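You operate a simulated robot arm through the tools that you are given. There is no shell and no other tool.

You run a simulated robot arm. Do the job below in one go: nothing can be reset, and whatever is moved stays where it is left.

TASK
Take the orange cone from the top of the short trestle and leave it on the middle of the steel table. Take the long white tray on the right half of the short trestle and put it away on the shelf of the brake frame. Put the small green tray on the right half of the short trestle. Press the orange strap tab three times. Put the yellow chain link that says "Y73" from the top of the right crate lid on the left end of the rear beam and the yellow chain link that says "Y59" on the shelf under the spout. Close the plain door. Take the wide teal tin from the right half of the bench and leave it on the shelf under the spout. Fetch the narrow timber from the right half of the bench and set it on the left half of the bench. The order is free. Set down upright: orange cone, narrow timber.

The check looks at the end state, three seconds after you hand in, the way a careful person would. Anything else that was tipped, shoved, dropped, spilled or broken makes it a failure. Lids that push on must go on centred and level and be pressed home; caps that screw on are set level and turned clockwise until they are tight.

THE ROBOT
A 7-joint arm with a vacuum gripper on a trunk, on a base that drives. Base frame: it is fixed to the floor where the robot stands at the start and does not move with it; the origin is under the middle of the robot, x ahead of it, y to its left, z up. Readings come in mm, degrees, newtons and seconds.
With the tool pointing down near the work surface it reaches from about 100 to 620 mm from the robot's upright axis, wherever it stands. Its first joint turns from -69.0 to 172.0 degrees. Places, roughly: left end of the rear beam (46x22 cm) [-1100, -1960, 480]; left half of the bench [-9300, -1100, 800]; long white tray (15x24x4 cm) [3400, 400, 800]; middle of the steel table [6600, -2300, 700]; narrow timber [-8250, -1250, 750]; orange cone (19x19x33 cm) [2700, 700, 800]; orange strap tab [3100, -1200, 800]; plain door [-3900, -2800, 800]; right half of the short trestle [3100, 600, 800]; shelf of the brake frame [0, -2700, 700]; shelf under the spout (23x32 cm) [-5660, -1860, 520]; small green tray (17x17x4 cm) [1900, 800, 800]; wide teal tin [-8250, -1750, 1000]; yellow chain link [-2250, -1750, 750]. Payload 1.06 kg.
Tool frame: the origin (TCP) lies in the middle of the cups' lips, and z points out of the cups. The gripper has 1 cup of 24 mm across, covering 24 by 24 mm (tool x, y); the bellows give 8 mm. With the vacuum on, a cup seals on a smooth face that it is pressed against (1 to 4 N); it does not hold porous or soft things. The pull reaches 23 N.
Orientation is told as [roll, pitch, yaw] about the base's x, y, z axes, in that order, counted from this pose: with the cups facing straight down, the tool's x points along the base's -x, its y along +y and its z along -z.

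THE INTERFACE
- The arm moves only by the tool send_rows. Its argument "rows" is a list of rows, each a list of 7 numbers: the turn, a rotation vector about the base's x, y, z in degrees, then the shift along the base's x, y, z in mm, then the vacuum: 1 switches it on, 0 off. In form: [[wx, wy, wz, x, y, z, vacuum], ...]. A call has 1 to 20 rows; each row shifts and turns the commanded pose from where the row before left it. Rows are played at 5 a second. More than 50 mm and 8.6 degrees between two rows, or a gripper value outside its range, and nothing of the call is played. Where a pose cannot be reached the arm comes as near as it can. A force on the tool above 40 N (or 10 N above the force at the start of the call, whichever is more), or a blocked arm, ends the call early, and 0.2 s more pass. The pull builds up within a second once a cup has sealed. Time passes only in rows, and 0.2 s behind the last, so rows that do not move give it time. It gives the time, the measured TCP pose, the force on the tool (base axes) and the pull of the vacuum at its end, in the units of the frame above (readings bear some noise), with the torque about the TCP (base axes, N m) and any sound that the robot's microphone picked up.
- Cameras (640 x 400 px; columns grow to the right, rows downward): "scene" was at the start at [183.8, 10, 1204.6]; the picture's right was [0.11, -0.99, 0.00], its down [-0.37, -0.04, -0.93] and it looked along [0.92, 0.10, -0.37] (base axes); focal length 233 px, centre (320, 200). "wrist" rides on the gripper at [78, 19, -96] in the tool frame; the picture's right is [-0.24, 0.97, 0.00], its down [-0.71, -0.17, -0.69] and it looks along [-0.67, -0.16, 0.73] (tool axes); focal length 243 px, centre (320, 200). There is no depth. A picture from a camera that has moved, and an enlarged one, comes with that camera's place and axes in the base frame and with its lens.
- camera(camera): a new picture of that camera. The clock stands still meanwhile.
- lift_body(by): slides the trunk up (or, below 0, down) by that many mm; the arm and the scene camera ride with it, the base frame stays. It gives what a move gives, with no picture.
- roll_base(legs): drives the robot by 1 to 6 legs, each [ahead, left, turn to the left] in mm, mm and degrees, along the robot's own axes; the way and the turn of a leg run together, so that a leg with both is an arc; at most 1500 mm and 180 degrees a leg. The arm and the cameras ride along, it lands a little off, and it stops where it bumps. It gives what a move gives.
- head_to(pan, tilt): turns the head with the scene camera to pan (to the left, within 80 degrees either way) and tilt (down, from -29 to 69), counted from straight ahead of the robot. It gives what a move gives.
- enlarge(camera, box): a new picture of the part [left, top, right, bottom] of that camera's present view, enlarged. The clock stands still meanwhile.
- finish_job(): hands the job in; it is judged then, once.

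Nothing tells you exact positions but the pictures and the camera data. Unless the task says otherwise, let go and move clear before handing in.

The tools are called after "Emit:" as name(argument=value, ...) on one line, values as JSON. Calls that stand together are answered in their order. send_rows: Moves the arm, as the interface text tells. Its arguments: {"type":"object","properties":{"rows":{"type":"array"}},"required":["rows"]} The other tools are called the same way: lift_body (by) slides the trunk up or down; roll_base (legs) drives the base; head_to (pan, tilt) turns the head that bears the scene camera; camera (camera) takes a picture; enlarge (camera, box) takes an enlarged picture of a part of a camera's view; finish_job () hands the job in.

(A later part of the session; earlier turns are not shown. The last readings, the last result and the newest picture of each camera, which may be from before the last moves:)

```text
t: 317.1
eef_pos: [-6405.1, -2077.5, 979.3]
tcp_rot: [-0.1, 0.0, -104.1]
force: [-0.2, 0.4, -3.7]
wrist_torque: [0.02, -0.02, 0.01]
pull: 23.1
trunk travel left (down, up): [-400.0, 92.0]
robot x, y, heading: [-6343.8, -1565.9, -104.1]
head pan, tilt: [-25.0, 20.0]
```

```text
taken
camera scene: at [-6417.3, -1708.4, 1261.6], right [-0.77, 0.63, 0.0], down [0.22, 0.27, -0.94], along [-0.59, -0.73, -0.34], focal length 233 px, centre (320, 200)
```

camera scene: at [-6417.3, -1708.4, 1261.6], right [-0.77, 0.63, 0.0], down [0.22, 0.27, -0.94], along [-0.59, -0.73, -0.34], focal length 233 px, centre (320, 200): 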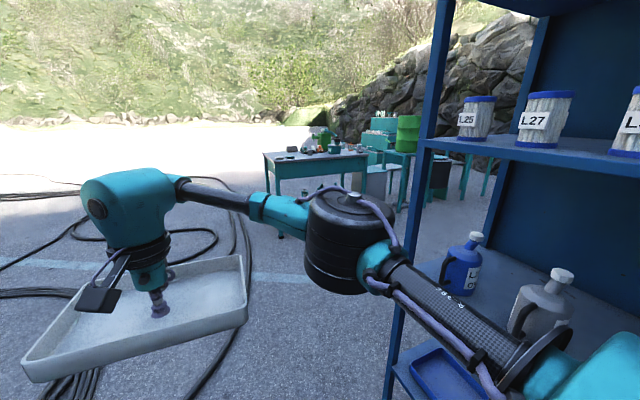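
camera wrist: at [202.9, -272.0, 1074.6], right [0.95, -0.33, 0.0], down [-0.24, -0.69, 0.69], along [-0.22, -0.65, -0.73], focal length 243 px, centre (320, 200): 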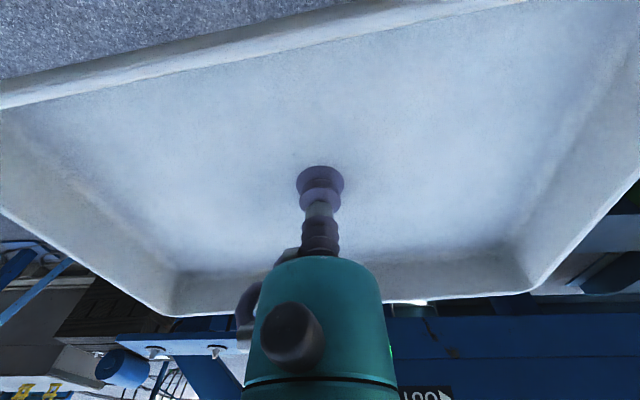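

Hoses cross the floor ahead; the robot seems able to stand among them. I continue carefully, leaning a little left to keep the elbow away from the rack.

Emit:
roll_base(legs=[[500, 120, 0]])

Emit:
head_to(pan=50, tilt=20)

Emit:
camera(camera="scene")

```text
t: 320.1
eef_pos: [-6420.8, -2583.5, 978.2]
tcp_rot: [-0.1, 0.0, -104.8]
force: [0.3, 0.2, -3.2]
wrist_torque: [0.01, -0.02, -0.01]
pull: 23.1
trunk travel left (down, up): [-400.0, 92.0]
robot x, y, heading: [-6350.4, -2069.6, -104.6]
head pan, tilt: [-25.0, 20.0]
```

```text
t: 321.5
eef_pos: [-6419.9, -2582.8, 979.4]
tcp_rot: [0.0, 0.1, -104.7]
force: [-0.4, 0.0, -3.5]
wrist_torque: [0.0, 0.0, 0.01]
pull: 23.1
trunk travel left (down, up): [-400.0, 92.0]
robot x, y, heading: [-6352.7, -2070.7, -104.7]
head pan, tilt: [50.0, 20.0]
```

```text
taken
camera scene: at [-6315.3, -2218.8, 1261.6], right [-0.82, -0.57, 0.0], down [-0.2, 0.28, -0.94], along [0.54, -0.77, -0.34], focal length 233 px, centre (320, 200)
```

scene: 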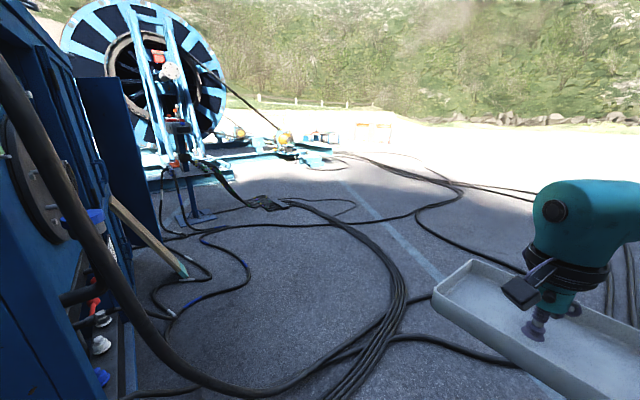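

The robot rolls over the hoses without trouble, and I can see an open door on the cabinet's back. I go on and turn along the lane behind the cabinet.

Emit:
roll_base(legs=[[700, 0, 0], [0, 0, 89]])

Emit:
head_to(pan=25, tilt=15)

Emit:
camera(camera="scene")

Emit:
head_to(pan=-25, tilt=15)

Emit:
camera(camera="scene")

```text
t: 329.1
eef_pos: [-6021.1, -2836.8, 978.3]
tcp_rot: [-0.1, 0.0, -17.1]
force: [0.0, 0.6, -2.1]
wrist_torque: [0.03, 0.04, 0.0]
pull: 23.8
trunk travel left (down, up): [-400.0, 92.0]
robot x, y, heading: [-6526.3, -2753.5, -17.0]
head pan, tilt: [50.0, 20.0]
```

```text
t: 330.0
eef_pos: [-6019.8, -2837.5, 978.3]
tcp_rot: [0.0, 0.0, -17.0]
force: [-1.1, -0.3, -3.3]
wrist_torque: [0.05, -0.01, -0.01]
pull: 23.0
trunk travel left (down, up): [-400.0, 92.0]
robot x, y, heading: [-6531.3, -2747.6, -17.0]
head pan, tilt: [25.0, 15.0]
```

```text
taken
camera scene: at [-6366.0, -2758.0, 1269.7], right [0.14, -0.99, 0.0], down [-0.26, -0.04, -0.97], along [0.96, 0.13, -0.26], focal length 233 px, centre (320, 200)
```

scene: 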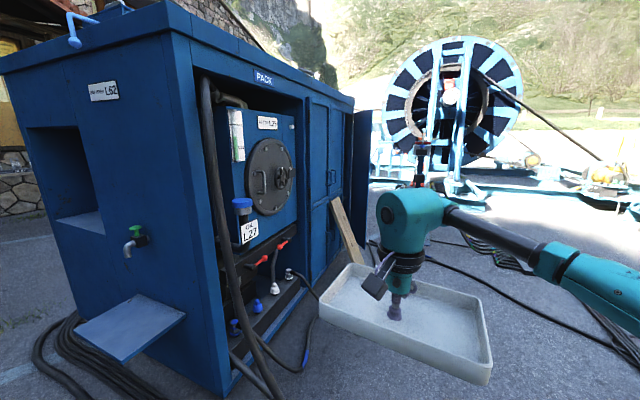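

```text
t: 331.2
eef_pos: [-6020.5, -2837.3, 979.9]
tcp_rot: [-0.1, 0.0, -17.0]
force: [0.3, 0.3, -3.4]
wrist_torque: [0.01, 0.02, 0.03]
pull: 22.6
trunk travel left (down, up): [-400.0, 92.0]
robot x, y, heading: [-6533.3, -2746.9, -17.1]
head pan, tilt: [-25.0, 15.0]
```

```text
taken
camera scene: at [-6389.0, -2833.5, 1269.7], right [-0.67, -0.74, 0.0], down [-0.19, 0.17, -0.97], along [0.72, -0.65, -0.26], focal length 233 px, centre (320, 200)
```

scene: 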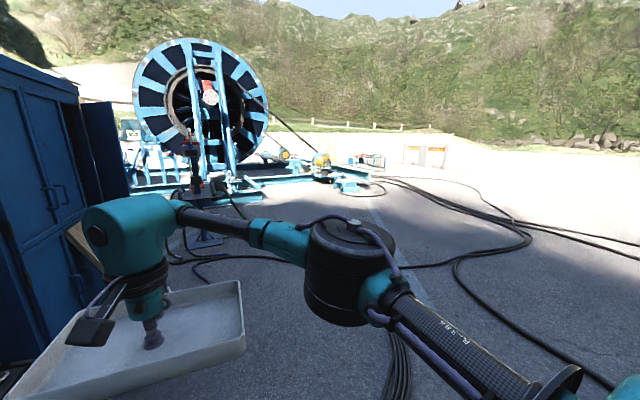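

I have a clear view: the tap with its shelf, and the open plain door near the far end of the cabinet's back. I drive along the lane behind the cabinet.

Emit:
roll_base(legs=[[1450, -100, 0]])

Emit:
head_to(pan=30, tilt=15)

Emit:
camera(camera="scene")

Emit:
head_to(pan=-20, tilt=15)

Emit:
camera(camera="scene")

```text
t: 338.4
eef_pos: [-4649.1, -3332.8, 978.5]
tcp_rot: [-0.2, 0.0, -15.6]
force: [-0.5, -0.8, -3.6]
wrist_torque: [0.06, -0.01, 0.0]
pull: 22.7
trunk travel left (down, up): [-400.0, 92.0]
robot x, y, heading: [-5164.6, -3255.0, -15.4]
head pan, tilt: [-25.0, 15.0]
```

```text
t: 339.7
eef_pos: [-4649.0, -3332.1, 978.4]
tcp_rot: [-0.2, 0.0, -15.6]
force: [-0.5, -0.1, -3.4]
wrist_torque: [0.07, 0.02, -0.03]
pull: 23.2
trunk travel left (down, up): [-400.0, 92.0]
robot x, y, heading: [-5159.4, -3256.0, -15.8]
head pan, tilt: [30.0, 15.0]
```

```text
taken
camera scene: at [-4998.1, -3253.0, 1269.7], right [0.25, -0.97, 0.0], down [-0.25, -0.06, -0.97], along [0.94, 0.24, -0.26], focal length 233 px, centre (320, 200)
```

scene: 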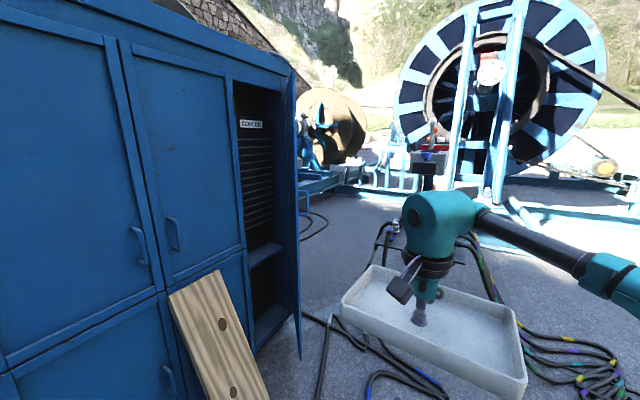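

```text
t: 340.9
eef_pos: [-4649.5, -3331.4, 978.4]
tcp_rot: [-0.1, 0.0, -15.6]
force: [-0.9, -0.3, -3.8]
wrist_torque: [0.03, 0.0, 0.01]
pull: 23.1
trunk travel left (down, up): [-400.0, 92.0]
robot x, y, heading: [-5164.8, -3257.1, -15.8]
head pan, tilt: [-20.0, 15.0]
```

```text
taken
camera scene: at [-5012.7, -3330.5, 1269.7], right [-0.58, -0.81, 0.0], down [-0.21, 0.15, -0.97], along [0.78, -0.56, -0.26], focal length 233 px, centre (320, 200)
```

scene: 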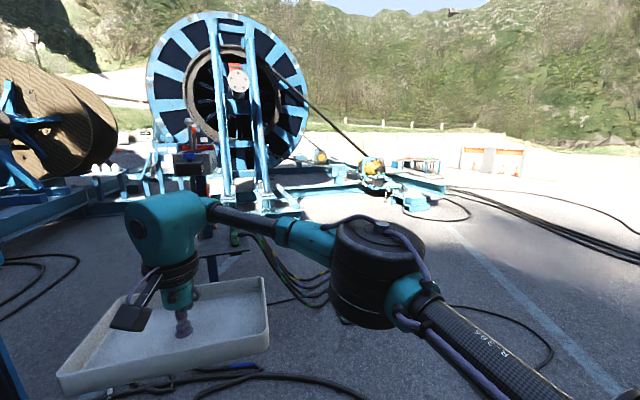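

The open door is hinged at the cabinet's far corner, and a plank leans next to it. I drive on a bit and look at the stand with hoses ahead.

Emit:
roll_base(legs=[[800, -50, 0]])

Emit:
head_to(pan=30, tilt=20)

Emit:
camera(camera="scene")

Emit:
head_to(pan=70, tilt=20)

Emit:
camera(camera="scene")

Emit:
head_to(pan=-15, tilt=20)

Emit:
camera(camera="scene")

```text
t: 345.1
eef_pos: [-3907.2, -3603.8, 979.0]
tcp_rot: [-0.1, 0.0, -16.2]
force: [0.2, 0.1, -3.7]
wrist_torque: [0.02, 0.03, 0.02]
pull: 22.8
trunk travel left (down, up): [-400.0, 92.0]
robot x, y, heading: [-4422.2, -3522.4, -16.4]
head pan, tilt: [-20.0, 15.0]
```

```text
t: 346.3
eef_pos: [-3907.0, -3602.1, 979.0]
tcp_rot: [-0.1, 0.0, -16.2]
force: [0.2, -0.9, -3.2]
wrist_torque: [0.05, 0.0, -0.01]
pull: 23.4
trunk travel left (down, up): [-400.0, 92.0]
robot x, y, heading: [-4422.8, -3519.5, -16.3]
head pan, tilt: [30.0, 20.0]
```

```text
taken
camera scene: at [-4255.8, -3519.8, 1261.6], right [0.24, -0.97, 0.0], down [-0.33, -0.08, -0.94], along [0.91, 0.22, -0.34], focal length 233 px, centre (320, 200)
```

scene: 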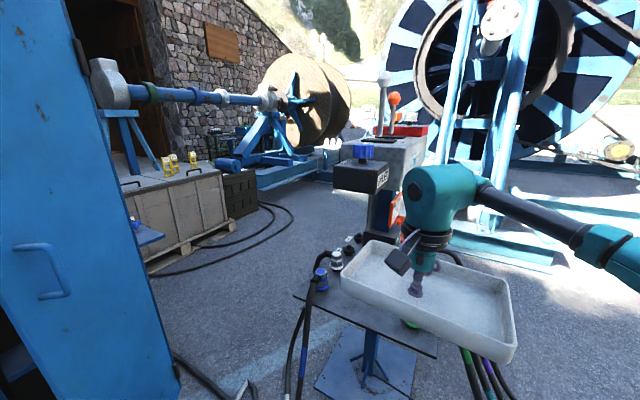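

```text
t: 347.4
eef_pos: [-3908.6, -3601.9, 979.9]
tcp_rot: [-0.1, 0.0, -16.2]
force: [0.0, -0.9, -2.6]
wrist_torque: [0.01, 0.03, 0.01]
pull: 22.4
trunk travel left (down, up): [-400.0, 92.0]
robot x, y, heading: [-4419.4, -3519.6, -16.4]
head pan, tilt: [70.0, 20.0]
```

```text
taken
camera scene: at [-4291.2, -3466.8, 1261.6], right [0.81, -0.59, 0.0], down [-0.2, -0.28, -0.94], along [0.56, 0.76, -0.34], focal length 233 px, centre (320, 200)
```

scene: 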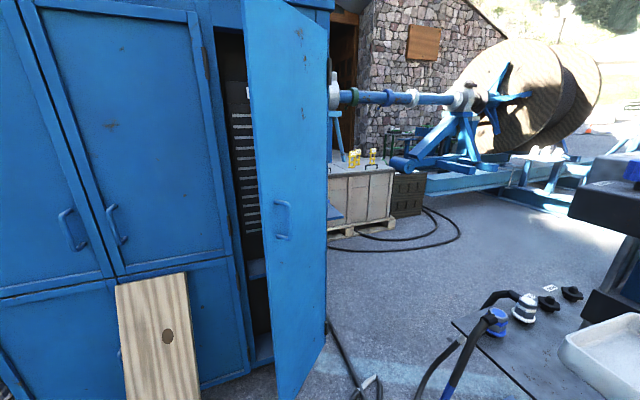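

```text
t: 348.9
eef_pos: [-3907.8, -3603.3, 978.6]
tcp_rot: [-0.1, 0.0, -16.2]
force: [-0.3, -0.7, -3.9]
wrist_torque: [0.02, 0.01, -0.02]
pull: 22.5
trunk travel left (down, up): [-400.0, 92.0]
robot x, y, heading: [-4417.9, -3520.8, -16.1]
head pan, tilt: [-15.0, 20.0]
```

```text
taken
camera scene: at [-4266.7, -3590.1, 1261.6], right [-0.52, -0.85, 0.0], down [-0.29, 0.18, -0.94], along [0.8, -0.49, -0.34], focal length 233 px, centre (320, 200)
```

scene: 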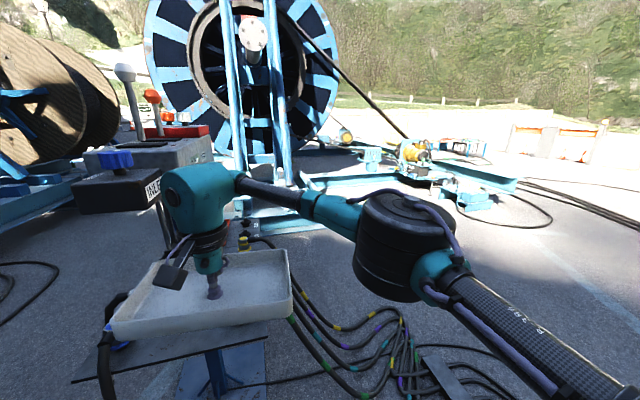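

A valve console with a low plate stands right ahead in the lane. I go around its right side with good clearance.

Emit:
roll_base(legs=[[0, -500, 0], [1050, 0, 0], [1050, 0, 0]])

Emit:
head_to(pan=60, tilt=20)

Emit:
camera(camera="scene")

Emit:
head_to(pan=25, tilt=20)

Emit:
camera(camera="scene")

```text
t: 363.9
eef_pos: [-2011.9, -4659.8, 978.7]
tcp_rot: [-0.1, 0.0, -15.5]
force: [-0.4, -0.8, -3.9]
wrist_torque: [0.04, 0.07, 0.01]
pull: 23.0
trunk travel left (down, up): [-400.0, 92.0]
robot x, y, heading: [-2526.5, -4585.9, -15.6]
head pan, tilt: [-15.0, 20.0]
```

```text
t: 365.4
eef_pos: [-2012.2, -4661.7, 978.4]
tcp_rot: [-0.1, -0.1, -15.6]
force: [-0.5, 0.3, -2.7]
wrist_torque: [0.0, 0.02, -0.01]
pull: 22.5
trunk travel left (down, up): [-400.0, 92.0]
robot x, y, heading: [-2521.9, -4583.9, -15.5]
head pan, tilt: [60.0, 20.0]
```

```text
taken
camera scene: at [-2386.0, -4541.1, 1261.6], right [0.7, -0.71, 0.0], down [-0.24, -0.24, -0.94], along [0.67, 0.66, -0.34], focal length 233 px, centre (320, 200)
```

scene: 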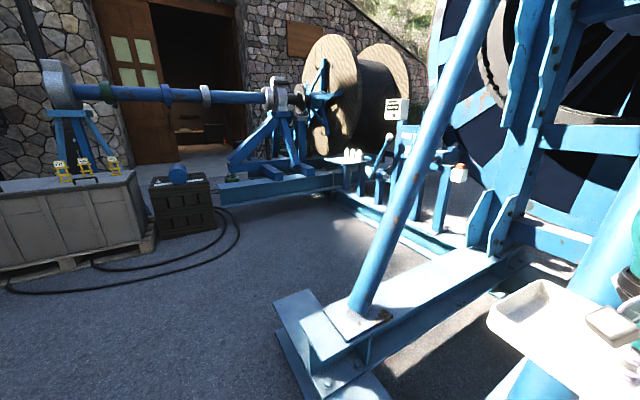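

```text
t: 366.4
eef_pos: [-2013.6, -4660.8, 978.4]
tcp_rot: [-0.2, 0.0, -15.5]
force: [0.3, -0.9, -2.6]
wrist_torque: [0.07, -0.01, 0.01]
pull: 22.5
trunk travel left (down, up): [-400.0, 92.0]
robot x, y, heading: [-2525.9, -4588.3, -15.1]
head pan, tilt: [25.0, 20.0]
```

```text
taken
camera scene: at [-2360.6, -4590.9, 1261.6], right [0.17, -0.99, 0.0], down [-0.34, -0.06, -0.94], along [0.93, 0.16, -0.34], focal length 233 px, centre (320, 200)
```

scene: 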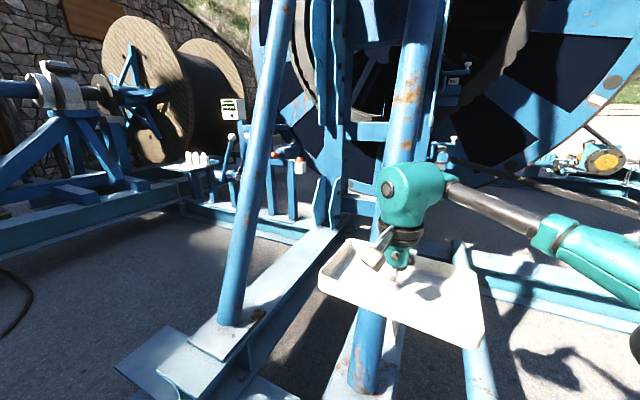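

The shelf with two white bottles on the brake frame is visible ahead-left, and machine 2's base is close in front. I look left for the console before moving toward the lane.

Emit:
head_to(pan=80, tilt=20)

Emit:
camera(camera="scene")

Emit:
head_to(pan=60, tilt=20)

Emit:
enlarge(camera="scene", box=[300, 90, 500, 215])

```text
t: 367.7
eef_pos: [-2012.8, -4661.3, 980.0]
tcp_rot: [-0.1, -0.1, -15.5]
force: [-0.4, 0.4, -3.3]
wrist_torque: [0.05, 0.04, 0.0]
pull: 23.3
trunk travel left (down, up): [-400.0, 92.0]
robot x, y, heading: [-2525.0, -4585.1, -15.6]
head pan, tilt: [80.0, 20.0]
```

```text
taken
camera scene: at [-2412.3, -4522.3, 1261.6], right [0.9, -0.43, 0.0], down [-0.15, -0.31, -0.94], along [0.41, 0.85, -0.34], focal length 233 px, centre (320, 200)
```

scene: 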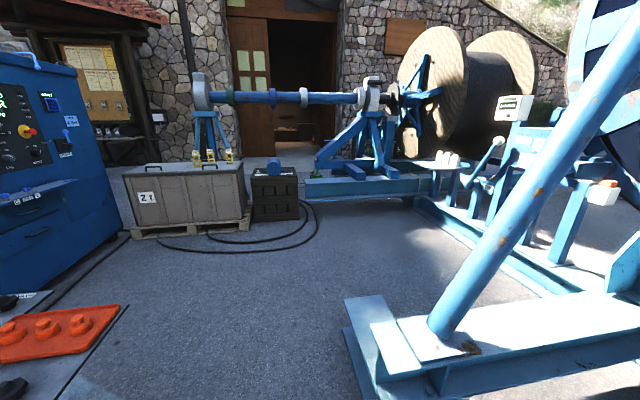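

```text
t: 368.5
eef_pos: [-2013.8, -4660.3, 977.7]
tcp_rot: [-0.1, 0.0, -15.5]
force: [0.6, -0.2, -2.9]
wrist_torque: [0.07, 0.02, 0.03]
pull: 22.9
trunk travel left (down, up): [-400.0, 92.0]
robot x, y, heading: [-2527.6, -4585.4, -15.6]
head pan, tilt: [60.0, 20.0]
```

```text
3.20 times, centred on (400, 152) of scene
camera zoom: at [-2386.1, -4541.0, 1261.6], right [0.7, -0.71, 0.0], down [-0.24, -0.24, -0.94], along [0.67, 0.66, -0.34], focal length 745 px, centre (64, 352)
```

zoom: 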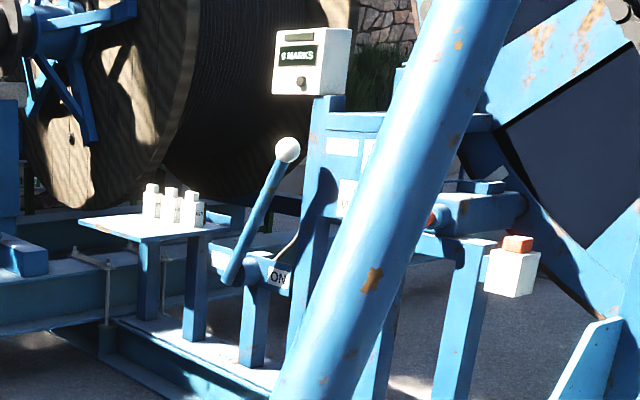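

The way along the lane is clear and the shelf (with four white bottles at its back) faces it. I move left between console and machine 2, then forward toward the shelf.

Emit:
roll_base(legs=[[-100, 0, 0], [0, 1000, 0], [0, 1000, 0], [900, 0, 0]])

Emit:
head_to(pan=30, tilt=20)

Emit:
camera(camera="scene")

Emit:
head_to(pan=-20, tilt=20)

Emit:
camera(camera="scene")

```text
t: 391.2
eef_pos: [-720.3, -2987.5, 980.1]
tcp_rot: [-0.1, 0.1, -16.8]
force: [0.1, 0.1, -4.5]
wrist_torque: [0.02, -0.01, 0.01]
pull: 22.5
trunk travel left (down, up): [-400.0, 92.0]
robot x, y, heading: [-1234.4, -2900.0, -16.8]
head pan, tilt: [60.0, 20.0]
```

```text
t: 392.1
eef_pos: [-721.9, -2987.0, 978.0]
tcp_rot: [-0.2, -0.1, -16.6]
force: [0.2, -0.8, -3.7]
wrist_torque: [0.02, 0.02, -0.03]
pull: 23.0
trunk travel left (down, up): [-400.0, 92.0]
robot x, y, heading: [-1233.0, -2901.1, -16.6]
head pan, tilt: [30.0, 20.0]
```

```text
taken
camera scene: at [-1068.8, -2901.7, 1261.6], right [0.23, -0.97, 0.0], down [-0.33, -0.08, -0.94], along [0.91, 0.22, -0.34], focal length 233 px, centre (320, 200)
```

scene: 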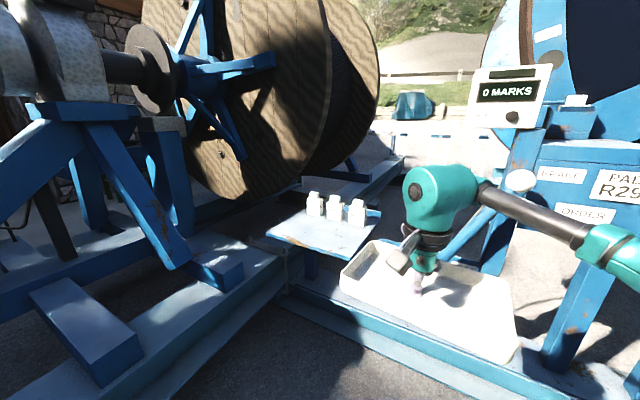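

```text
t: 393.3
eef_pos: [-721.4, -2987.4, 978.7]
tcp_rot: [-0.2, 0.1, -16.7]
force: [-0.5, 0.1, -3.2]
wrist_torque: [0.02, -0.02, -0.01]
pull: 23.0
trunk travel left (down, up): [-400.0, 92.0]
robot x, y, heading: [-1234.7, -2903.6, -16.9]
head pan, tilt: [-20.0, 20.0]
```

```text
taken
camera scene: at [-1084.7, -2978.8, 1261.6], right [-0.6, -0.8, 0.0], down [-0.27, 0.2, -0.94], along [0.75, -0.56, -0.34], focal length 233 px, centre (320, 200)
```

scene: 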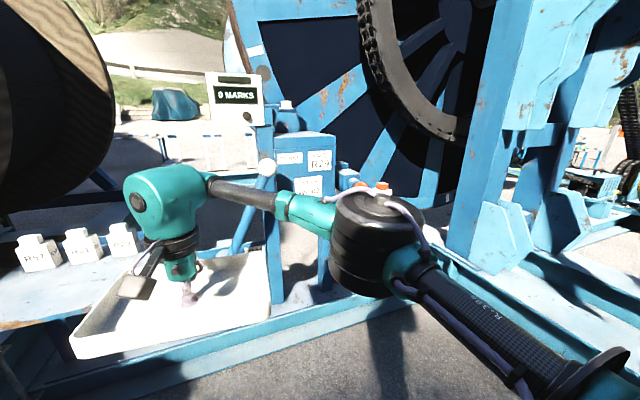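

I see the shelf at the brake frame with three or four white bottles at its back and a free front half; its lever is well to the right. I move left, then ahead toward it.

Emit:
roll_base(legs=[[0, 340, 0], [430, 0, 0]])

Emit:
head_to(pan=30, tilt=30)

Emit:
camera(camera="scene")

Emit:
camera(camera="wrist")

Emit:
head_to(pan=-20, tilt=30)

Emit:
camera(camera="scene")

```text
t: 399.1
eef_pos: [-200.6, -2778.3, 978.9]
tcp_rot: [-0.1, 0.0, -16.1]
force: [-0.4, 0.6, -3.3]
wrist_torque: [0.03, 0.02, 0.0]
pull: 22.9
trunk travel left (down, up): [-400.0, 92.0]
robot x, y, heading: [-712.6, -2700.1, -16.0]
head pan, tilt: [-20.0, 20.0]
```

```text
t: 400.3
eef_pos: [-202.5, -2779.0, 978.7]
tcp_rot: [-0.1, -0.1, -16.2]
force: [-0.5, 0.2, -4.0]
wrist_torque: [0.02, 0.03, 0.0]
pull: 22.9
trunk travel left (down, up): [-400.0, 92.0]
robot x, y, heading: [-714.8, -2699.1, -16.1]
head pan, tilt: [30.0, 30.0]
```

```text
taken
camera scene: at [-552.8, -2697.2, 1245.5], right [0.24, -0.97, 0.0], down [-0.49, -0.12, -0.87], along [0.84, 0.21, -0.5], focal length 233 px, centre (320, 200)
```

scene: 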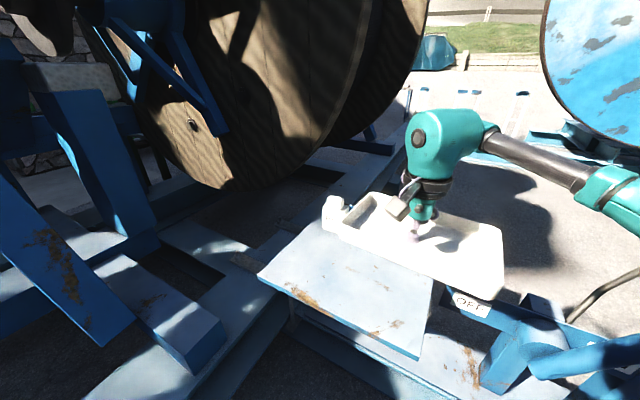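

```text
taken
camera wrist: at [-272.1, -2738.7, 1074.2], right [0.5, 0.87, 0.0], down [0.63, -0.36, 0.69], along [0.6, -0.34, -0.73], focal length 243 px, centre (320, 200)
```

wrist: 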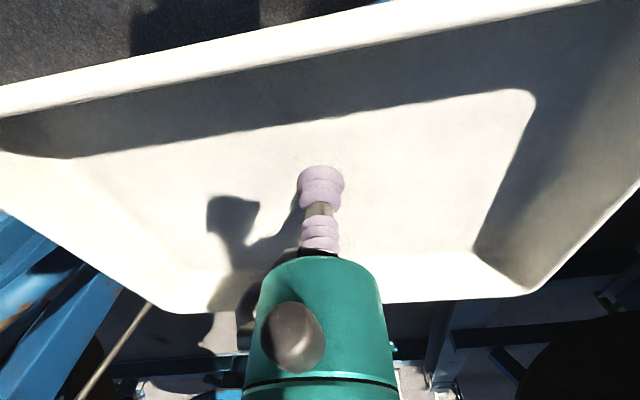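

```text
t: 401.5
eef_pos: [-202.1, -2779.0, 979.7]
tcp_rot: [-0.1, -0.1, -16.1]
force: [-0.8, 1.0, -2.0]
wrist_torque: [0.03, -0.02, 0.0]
pull: 22.2
trunk travel left (down, up): [-400.0, 92.0]
robot x, y, heading: [-712.8, -2699.5, -16.2]
head pan, tilt: [-20.0, 30.0]
```

```text
taken
camera scene: at [-567.6, -2772.1, 1245.5], right [-0.59, -0.81, 0.0], down [-0.4, 0.29, -0.87], along [0.7, -0.51, -0.5], focal length 233 px, centre (320, 200)
```

scene: 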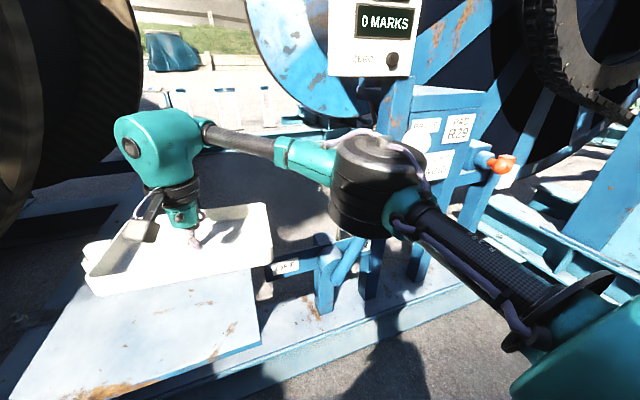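

The free front half of the shelf is centred near (-54, -2650) at z 700. I move a bit closer and left so the tray comes over it.

Emit:
roll_base(legs=[[0, 100, 0], [130, 0, 0]])

Emit:
head_to(pan=35, tilt=35)

Emit:
camera(camera="scene")

```text
t: 403.9
eef_pos: [-47.3, -2718.7, 979.0]
tcp_rot: [-0.2, 0.0, -16.0]
force: [0.5, -0.3, -2.8]
wrist_torque: [0.05, 0.06, -0.01]
pull: 22.6
trunk travel left (down, up): [-400.0, 92.0]
robot x, y, heading: [-558.8, -2640.9, -16.2]
head pan, tilt: [-20.0, 30.0]
```

```text
t: 405.2
eef_pos: [-47.8, -2719.2, 978.8]
tcp_rot: [-0.1, -0.1, -16.1]
force: [-0.3, -0.4, -2.6]
wrist_torque: [0.02, 0.01, -0.03]
pull: 22.7
trunk travel left (down, up): [-400.0, 92.0]
robot x, y, heading: [-558.0, -2637.3, -16.1]
head pan, tilt: [35.0, 35.0]
```

```text
taken
camera scene: at [-403.3, -2631.2, 1237.7], right [0.32, -0.95, 0.0], down [-0.54, -0.18, -0.82], along [0.78, 0.26, -0.57], focal length 233 px, centre (320, 200)
```

scene: 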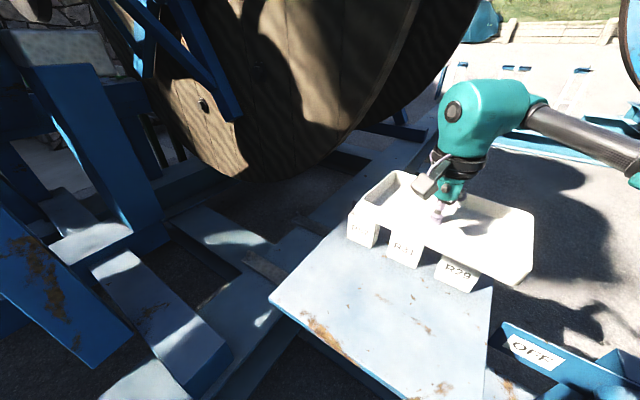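

The bottles' fronts are about 290 mm behind the shelf's front edge, leaving room for the tray. I shift the tray over the free area and lower it part of the way.

Emit:
send_rows(rows=[[0, 0, 0, -3, 35, 0, 1], [0, 0, 0, -3, 34, 0, 1], [0, 0, 0, 0, 0, -40, 1], [0, 0, 0, 0, 0, -40, 1], [0, 0, 0, 0, 0, -40, 1], [0, 0, 0, 0, 0, -40, 1], [0, 0, 0, 0, 0, -30, 1], [0, 0, 0, 0, 0, 0, 1]])

Emit:
camera(camera="scene")

Emit:
camera(camera="wrist")

```text
t: 407.0
eef_pos: [-53.1, -2650.8, 787.7]
tcp_rot: [-0.1, 0.0, -16.2]
force: [-0.4, -0.1, -2.9]
wrist_torque: [0.07, 0.06, -0.02]
pull: 23.0
trunk travel left (down, up): [-400.0, 92.0]
robot x, y, heading: [-560.8, -2637.4, -16.4]
head pan, tilt: [35.0, 35.0]
```

```text
taken
camera scene: at [-403.4, -2631.1, 1237.7], right [0.32, -0.95, 0.0], down [-0.54, -0.18, -0.82], along [0.78, 0.26, -0.57], focal length 233 px, centre (320, 200)
```

scene: 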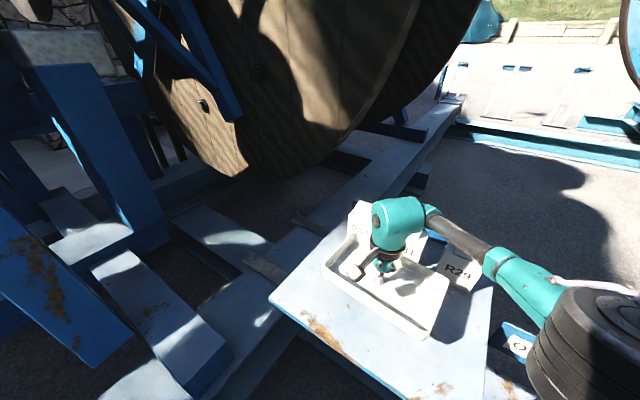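

```text
taken
camera wrist: at [-123.9, -2611.1, 882.6], right [0.5, 0.87, 0.0], down [0.63, -0.36, 0.69], along [0.6, -0.34, -0.73], focal length 243 px, centre (320, 200)
```

wrist: 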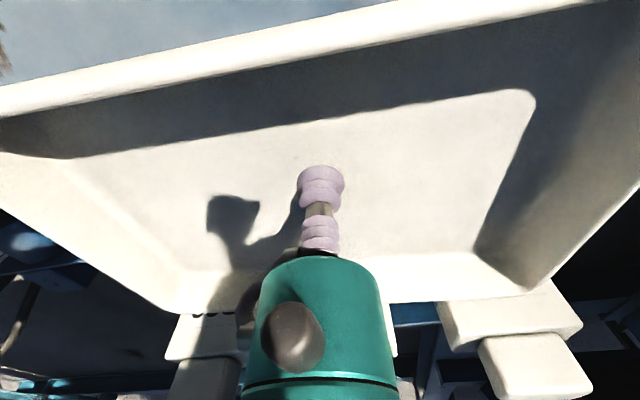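

The tray is clear of the bottles. Before going lower, I check the elbow's clearance to the lever on the right.

Emit:
head_to(pan=-25, tilt=30)

Emit:
camera(camera="scene")

```text
t: 408.3
eef_pos: [-53.3, -2650.6, 787.2]
tcp_rot: [-0.2, -0.1, -16.2]
force: [0.1, 0.7, -3.2]
wrist_torque: [0.03, 0.04, 0.0]
pull: 22.9
trunk travel left (down, up): [-400.0, 92.0]
robot x, y, heading: [-557.8, -2638.8, -16.0]
head pan, tilt: [-25.0, 30.0]
```

```text
taken
camera scene: at [-418.6, -2719.0, 1245.5], right [-0.66, -0.75, 0.0], down [-0.38, 0.33, -0.87], along [0.65, -0.57, -0.5], focal length 233 px, centre (320, 200)
```

scene: 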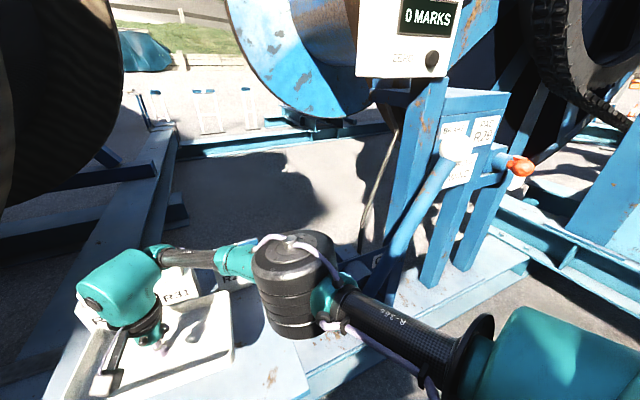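

The elbow is well clear of the lever. I lower the tray further.

Emit:
send_rows(rows=[[0, 0, 0, 0, 0, -30, 1], [0, 0, 0, 0, 0, -25, 1], [0, 0, 0, 0, 0, -10, 1], [0, 0, 0, 0, 0, -4, 1], [0, 0, 0, 0, 0, 0, 1]])

Emit:
camera(camera="scene")

```text
t: 409.5
eef_pos: [-54.4, -2649.2, 720.9]
tcp_rot: [0.0, -0.2, -16.2]
force: [4.4, -0.2, 18.3]
wrist_torque: [-0.09, -0.06, -0.04]
pull: 23.4
trunk travel left (down, up): [-400.0, 92.0]
robot x, y, heading: [-559.5, -2639.5, -16.1]
head pan, tilt: [-25.0, 30.0]
```

```text
taken
camera scene: at [-419.8, -2719.0, 1245.8], right [-0.66, -0.75, 0.0], down [-0.38, 0.33, -0.87], along [0.65, -0.57, -0.5], focal length 233 px, centre (320, 200)
```

scene: 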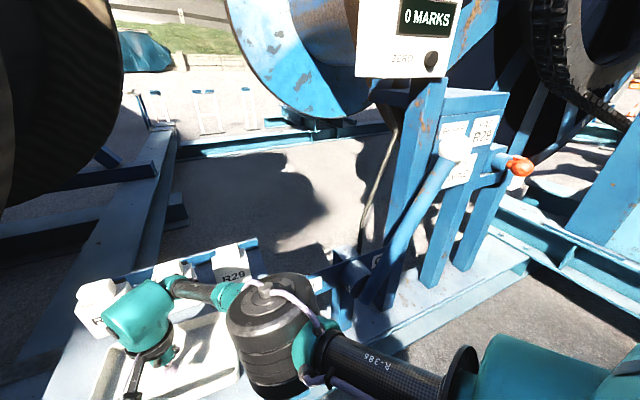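

The tray touches the shelf (about 18 N). I ease up slightly, release, and rise.

Emit:
send_rows(rows=[[0, 0, 0, 0, 0, 1.5, 1], [0, 0, 0, 0, 0, 0, 1]])

Emit:
send_rows(rows=[[0, 0, 0, 0, 0, 0, 0], [0, 0, 0, 0, 0, 0, 0], [0, 0, 0, 0, 0, 0, 0], [0, 0, 0, 0, 0, 0, 0], [0, 0, 0, 0, 0, 0, 0], [0, 0, 0, 0, 0, 5, 0], [0, 0, 0, 0, 0, 10, 0], [0, 0, 0, 0, 0, 30, 0], [0, 0, 0, 0, 0, 40, 0], [0, 0, 0, 0, 0, 40, 0], [0, 0, 0, 0, 0, 40, 0], [0, 0, 0, 0, 0, 40, 0], [0, 0, 0, 0, 0, 0, 0]])

Emit:
head_to(pan=35, tilt=35)

Emit:
camera(camera="scene")

Emit:
camera(camera="wrist")

```text
t: 410.1
eef_pos: [-56.4, -2651.3, 720.4]
tcp_rot: [-0.3, 0.2, -16.1]
force: [2.7, 3.1, 4.7]
wrist_torque: [-0.06, -0.03, 0.08]
pull: 23.0
trunk travel left (down, up): [-400.0, 92.0]
robot x, y, heading: [-559.5, -2636.8, -16.2]
head pan, tilt: [-25.0, 30.0]
```

```text
t: 412.9
eef_pos: [-52.3, -2648.6, 927.9]
tcp_rot: [-0.1, -0.1, -16.1]
force: [0.2, 0.3, 0.0]
wrist_torque: [-0.03, 0.02, 0.01]
pull: 0.1
trunk travel left (down, up): [-400.0, 92.0]
robot x, y, heading: [-559.8, -2639.5, -16.2]
head pan, tilt: [-25.0, 30.0]
```

```text
t: 414.2
eef_pos: [-53.5, -2648.4, 927.1]
tcp_rot: [-0.1, 0.0, -16.1]
force: [-0.5, -0.2, 0.3]
wrist_torque: [0.02, 0.02, -0.03]
pull: 0.1
trunk travel left (down, up): [-400.0, 92.0]
robot x, y, heading: [-560.6, -2633.8, -16.1]
head pan, tilt: [35.0, 35.0]
```

```text
taken
camera scene: at [-403.6, -2631.1, 1237.7], right [0.32, -0.95, 0.0], down [-0.54, -0.18, -0.82], along [0.78, 0.26, -0.57], focal length 233 px, centre (320, 200)
```

scene: 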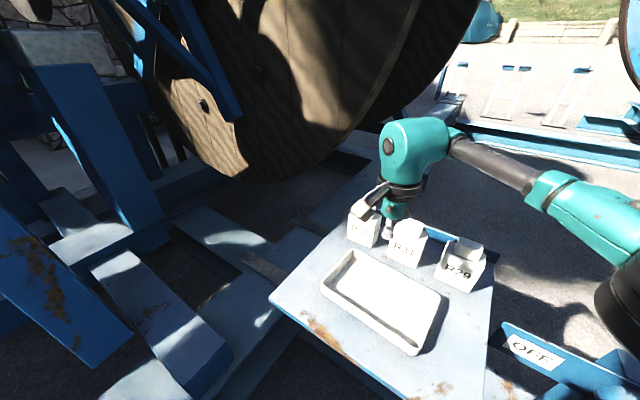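

```text
taken
camera wrist: at [-123.4, -2608.4, 1022.3], right [0.5, 0.87, 0.0], down [0.63, -0.36, 0.69], along [0.6, -0.34, -0.73], focal length 243 px, centre (320, 200)
```

wrist: 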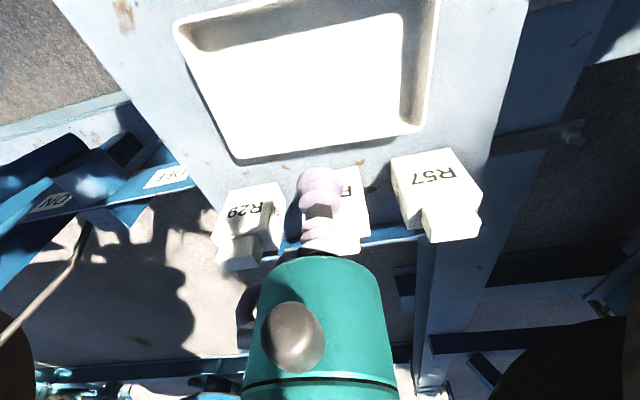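

The white tray sits properly on the shelf clear of the bottles. I raise and retract the arm, back off, and look at the rear beam's left end and the chain links.

Emit:
send_rows(rows=[[0, 0, 0, 0, 0, 40, 0], [0, 0, 0, -26, 0, 36, 0], [0, 0, 0, -30, 0, 36, 0], [0, 0, 0, -30, 0, 36, 0], [0, 0, 0, -30, 0, 36, 0], [0, 0, 0, 0, 0, 0, 0]])

Emit:
roll_base(legs=[[-700, -100, 0]])

Emit:
head_to(pan=60, tilt=25)

Emit:
camera(camera="scene")

```text
t: 415.6
eef_pos: [-170.0, -2648.6, 1111.4]
tcp_rot: [-0.2, 0.0, -16.2]
force: [0.0, -0.9, 0.7]
wrist_torque: [0.02, 0.01, 0.0]
pull: 0.0
trunk travel left (down, up): [-400.0, 92.0]
robot x, y, heading: [-560.1, -2635.8, -16.1]
head pan, tilt: [35.0, 35.0]
```

```text
t: 419.4
eef_pos: [-873.0, -2549.0, 1110.4]
tcp_rot: [-0.1, -0.1, -16.8]
force: [-0.2, 0.9, -0.4]
wrist_torque: [0.01, -0.01, 0.01]
pull: 0.1
trunk travel left (down, up): [-400.0, 92.0]
robot x, y, heading: [-1261.3, -2535.7, -17.0]
head pan, tilt: [35.0, 35.0]
```

```text
t: 420.3
eef_pos: [-872.4, -2548.5, 1110.9]
tcp_rot: [-0.2, -0.1, -16.7]
force: [-0.1, -0.1, 0.6]
wrist_torque: [0.03, 0.01, -0.01]
pull: 0.0
trunk travel left (down, up): [-400.0, 92.0]
robot x, y, heading: [-1259.1, -2535.2, -16.8]
head pan, tilt: [60.0, 25.0]
```

```text
taken
camera scene: at [-1122.1, -2493.5, 1253.5], right [0.68, -0.73, 0.0], down [-0.31, -0.29, -0.91], along [0.66, 0.62, -0.42], focal length 233 px, centre (320, 200)
```

scene: 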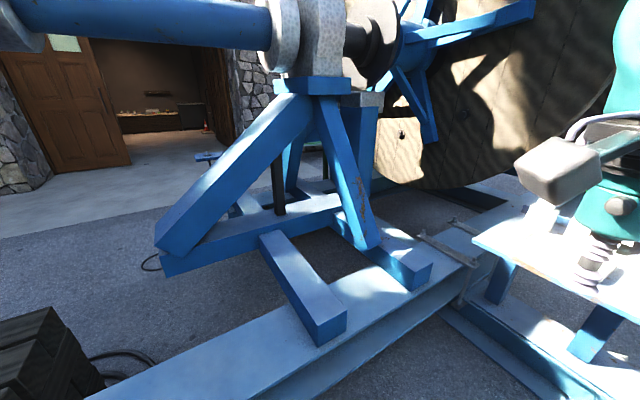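

The rear beam runs along below the A-frame; its left end lies just outside this view. I turn the head further left.

Emit:
head_to(pan=80, tilt=35)

Emit:
camera(camera="scene")

```text
t: 421.2
eef_pos: [-872.2, -2548.7, 1110.2]
tcp_rot: [0.0, 0.0, -16.8]
force: [0.9, 0.0, -0.5]
wrist_torque: [0.01, 0.01, 0.01]
pull: 0.1
trunk travel left (down, up): [-400.0, 92.0]
robot x, y, heading: [-1259.1, -2536.2, -16.7]
head pan, tilt: [80.0, 35.0]
```

```text
taken
camera scene: at [-1149.6, -2477.9, 1237.8], right [0.89, -0.45, 0.0], down [-0.26, -0.51, -0.82], along [0.37, 0.73, -0.57], focal length 233 px, centre (320, 200)
```

scene: 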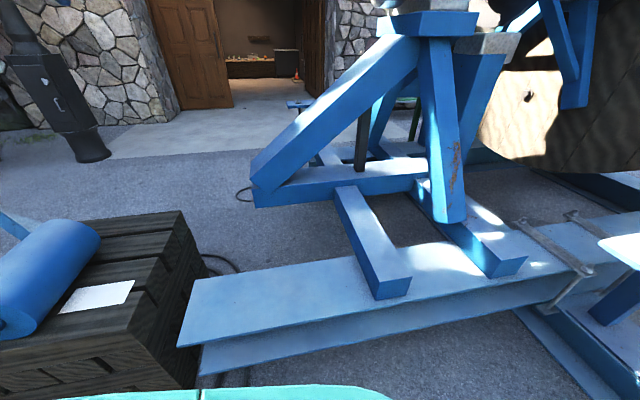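

The free end of the rear beam is centred near (-1100, -1960) at z 480, as given. Now I drive to the crates and face them.

Emit:
roll_base(legs=[[0, -300, 0], [-1250, 0, 0], [0, 0, 92]])

Emit:
head_to(pan=25, tilt=25)

Emit:
camera(camera="scene")

Emit:
camera(camera="wrist")

Emit:
enlarge(camera="scene", box=[200, 100, 460, 262])

```text
t: 434.4
eef_pos: [-2573.4, -2057.3, 1111.0]
tcp_rot: [0.0, -0.1, 74.8]
force: [-0.4, -0.2, 0.1]
wrist_torque: [0.05, 0.03, -0.02]
pull: 0.0
trunk travel left (down, up): [-400.0, 92.0]
robot x, y, heading: [-2579.1, -2445.5, 74.8]
head pan, tilt: [80.0, 35.0]
```

```text
t: 435.6
eef_pos: [-2573.6, -2057.0, 1109.5]
tcp_rot: [-0.2, -0.1, 74.6]
force: [-0.3, 0.5, 0.8]
wrist_torque: [0.0, 0.01, 0.02]
pull: 0.1
trunk travel left (down, up): [-400.0, 92.0]
robot x, y, heading: [-2577.2, -2447.4, 74.8]
head pan, tilt: [25.0, 25.0]
```

```text
taken
camera scene: at [-2572.7, -2285.0, 1253.5], right [0.99, 0.17, 0.0], down [0.07, -0.42, -0.91], along [-0.15, 0.89, -0.42], focal length 233 px, centre (320, 200)
```

scene: 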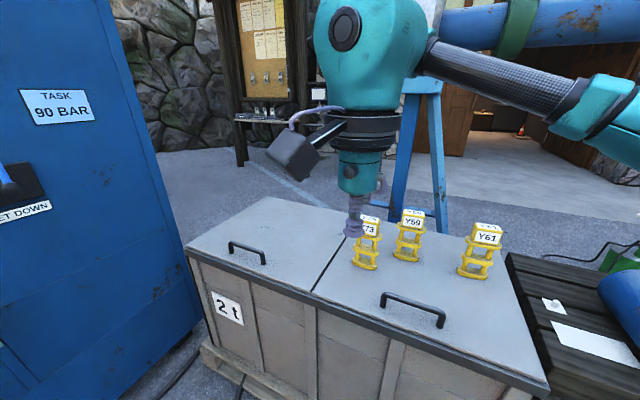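

```text
taken
camera wrist: at [-2613.1, -2128.6, 1205.7], right [-0.88, 0.48, 0.0], down [0.35, 0.64, 0.69], along [0.33, 0.6, -0.73], focal length 243 px, centre (320, 200)
```

wrist: 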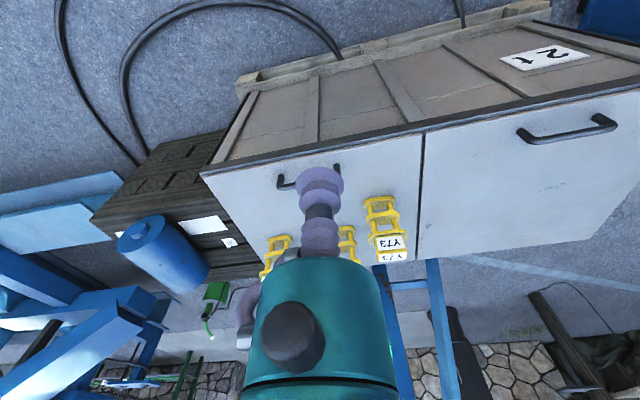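

```text
2.46 times, centred on (330, 181) of scene
camera zoom: at [-2572.7, -2285.0, 1253.5], right [0.99, 0.17, 0.0], down [0.07, -0.42, -0.91], along [-0.15, 0.89, -0.42], focal length 573 px, centre (295, 247)
```

zoom: 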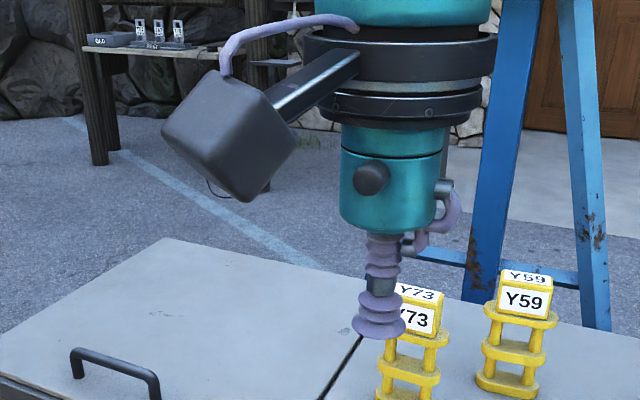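

I can read the three links: Y73, Y59 and Y61 standing on the right lid, with tags on top. I move closer to pick Y73 first.

Emit:
roll_base(legs=[[200, 100, 0]])

Emit:
head_to(pan=-25, tilt=30)

Emit:
camera(camera="scene")

Emit:
camera(camera="wrist")

Emit:
head_to(pan=35, tilt=30)

Emit:
camera(camera="scene")

```text
t: 437.3
eef_pos: [-2616.4, -1838.9, 1111.5]
tcp_rot: [-0.1, -0.1, 74.5]
force: [-0.1, 0.6, 0.0]
wrist_torque: [-0.02, -0.02, -0.02]
pull: 0.0
trunk travel left (down, up): [-400.0, 92.0]
robot x, y, heading: [-2621.1, -2225.6, 74.6]
head pan, tilt: [25.0, 25.0]
```

```text
t: 438.5
eef_pos: [-2616.3, -1840.0, 1110.5]
tcp_rot: [0.0, -0.1, 74.6]
force: [0.7, 0.5, -0.3]
wrist_torque: [0.0, 0.0, 0.02]
pull: 0.0
trunk travel left (down, up): [-400.0, 92.0]
robot x, y, heading: [-2621.9, -2231.1, 74.7]
head pan, tilt: [-25.0, 30.0]
```

```text
taken
camera scene: at [-2541.7, -2088.4, 1245.5], right [0.76, -0.65, 0.0], down [-0.32, -0.38, -0.87], along [0.56, 0.66, -0.5], focal length 233 px, centre (320, 200)
```

scene: 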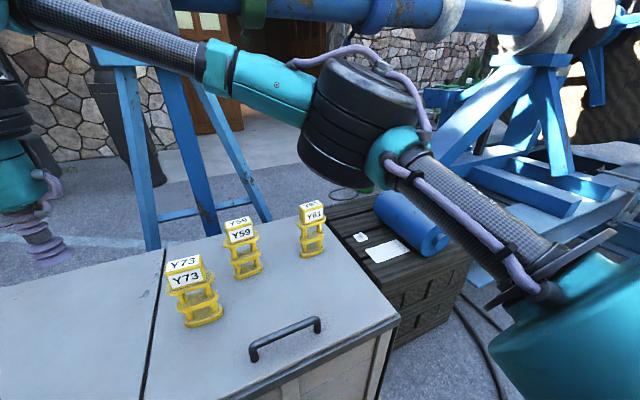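

```text
taken
camera wrist: at [-2655.8, -1909.9, 1205.8], right [-0.87, 0.49, 0.0], down [0.35, 0.64, 0.69], along [0.33, 0.6, -0.73], focal length 243 px, centre (320, 200)
```

wrist: 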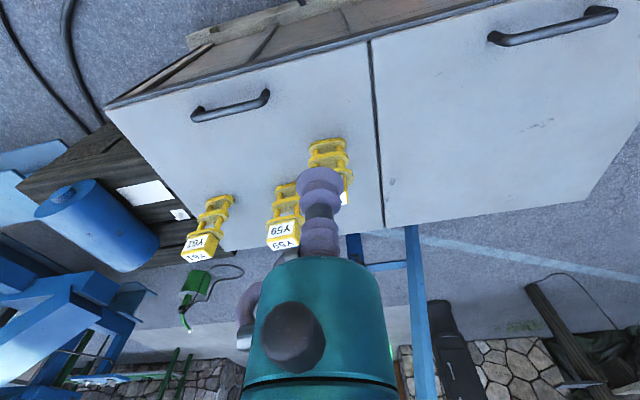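

```text
t: 439.8
eef_pos: [-2616.4, -1839.7, 1110.6]
tcp_rot: [-0.1, -0.1, 74.6]
force: [-1.0, 0.3, 0.8]
wrist_torque: [0.01, 0.02, 0.01]
pull: 0.0
trunk travel left (down, up): [-400.0, 92.0]
robot x, y, heading: [-2617.9, -2227.4, 74.1]
head pan, tilt: [35.0, 30.0]
```

```text
taken
camera scene: at [-2630.5, -2072.0, 1245.5], right [0.94, 0.33, 0.0], down [0.17, -0.47, -0.87], along [-0.29, 0.82, -0.5], focal length 233 px, centre (320, 200)
```

scene: 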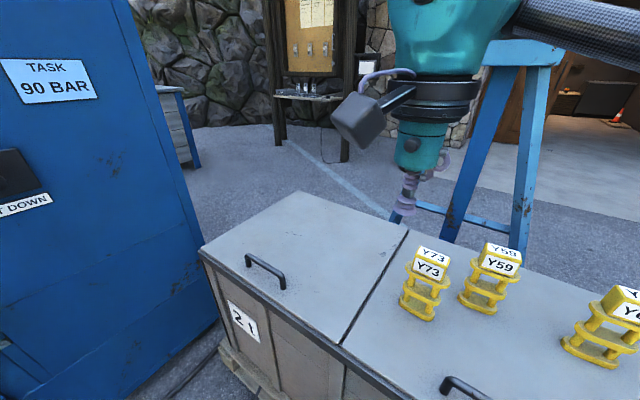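

I enlarge both scene views for precise positions of the tags' tops.

Emit:
enlarge(camera="scene", box=[380, 225, 540, 325])

Emit:
enlarge(camera="wrist", box=[170, 110, 370, 235])

Emit:
head_to(pan=-25, tilt=30)

Emit:
enlarge(camera="scene", box=[140, 205, 300, 305])

```text
4.00 times, centred on (460, 275) of scene
camera zoom: at [-2630.5, -2072.0, 1245.5], right [0.94, 0.33, 0.0], down [0.17, -0.47, -0.87], along [-0.29, 0.82, -0.5], focal length 932 px, centre (-240, -100)
```

zoom: 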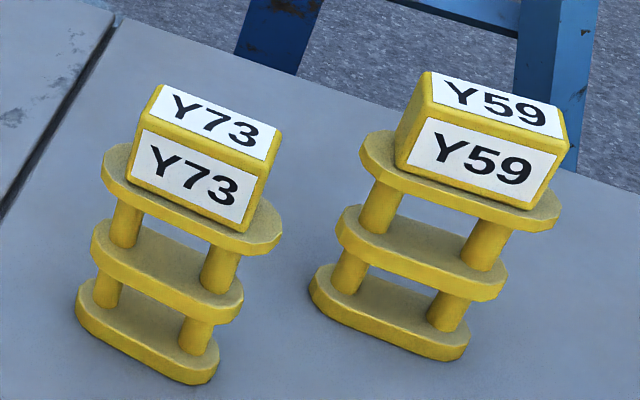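

```text
3.20 times, centred on (270, 172) of wrist
camera zoom: at [-2655.8, -1909.9, 1205.7], right [-0.87, 0.49, 0.0], down [0.35, 0.64, 0.69], along [0.33, 0.6, -0.73], focal length 776 px, centre (480, 288)
```

zoom: 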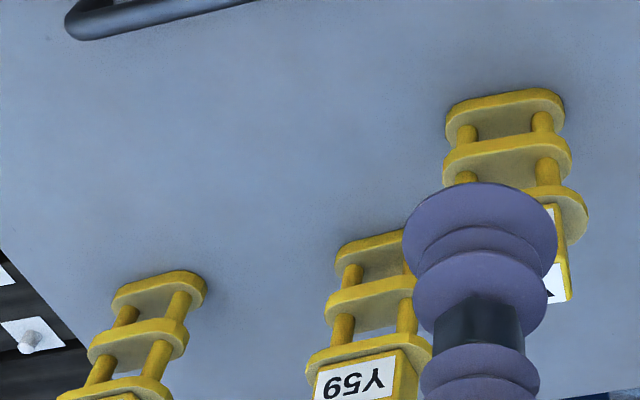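

```text
t: 441.1
eef_pos: [-2615.7, -1838.6, 1110.2]
tcp_rot: [0.0, -0.2, 74.6]
force: [0.3, -0.2, 0.1]
wrist_torque: [-0.01, 0.02, -0.02]
pull: 0.0
trunk travel left (down, up): [-400.0, 92.0]
robot x, y, heading: [-2621.8, -2224.3, 74.5]
head pan, tilt: [-25.0, 30.0]
```

```text
4.00 times, centred on (220, 255) of scene
camera zoom: at [-2541.7, -2088.4, 1245.5], right [0.76, -0.65, 0.0], down [-0.32, -0.38, -0.87], along [0.56, 0.66, -0.5], focal length 932 px, centre (720, -20)
```

zoom: 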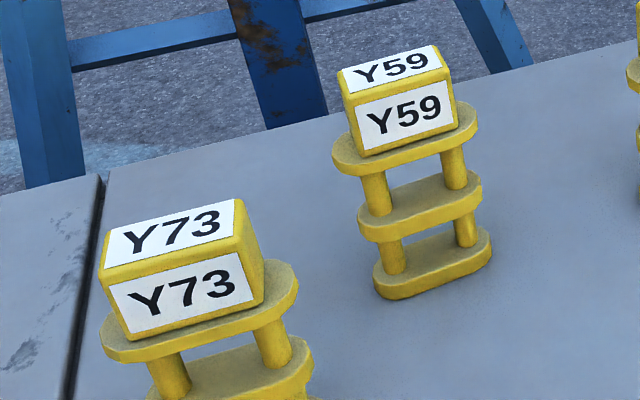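

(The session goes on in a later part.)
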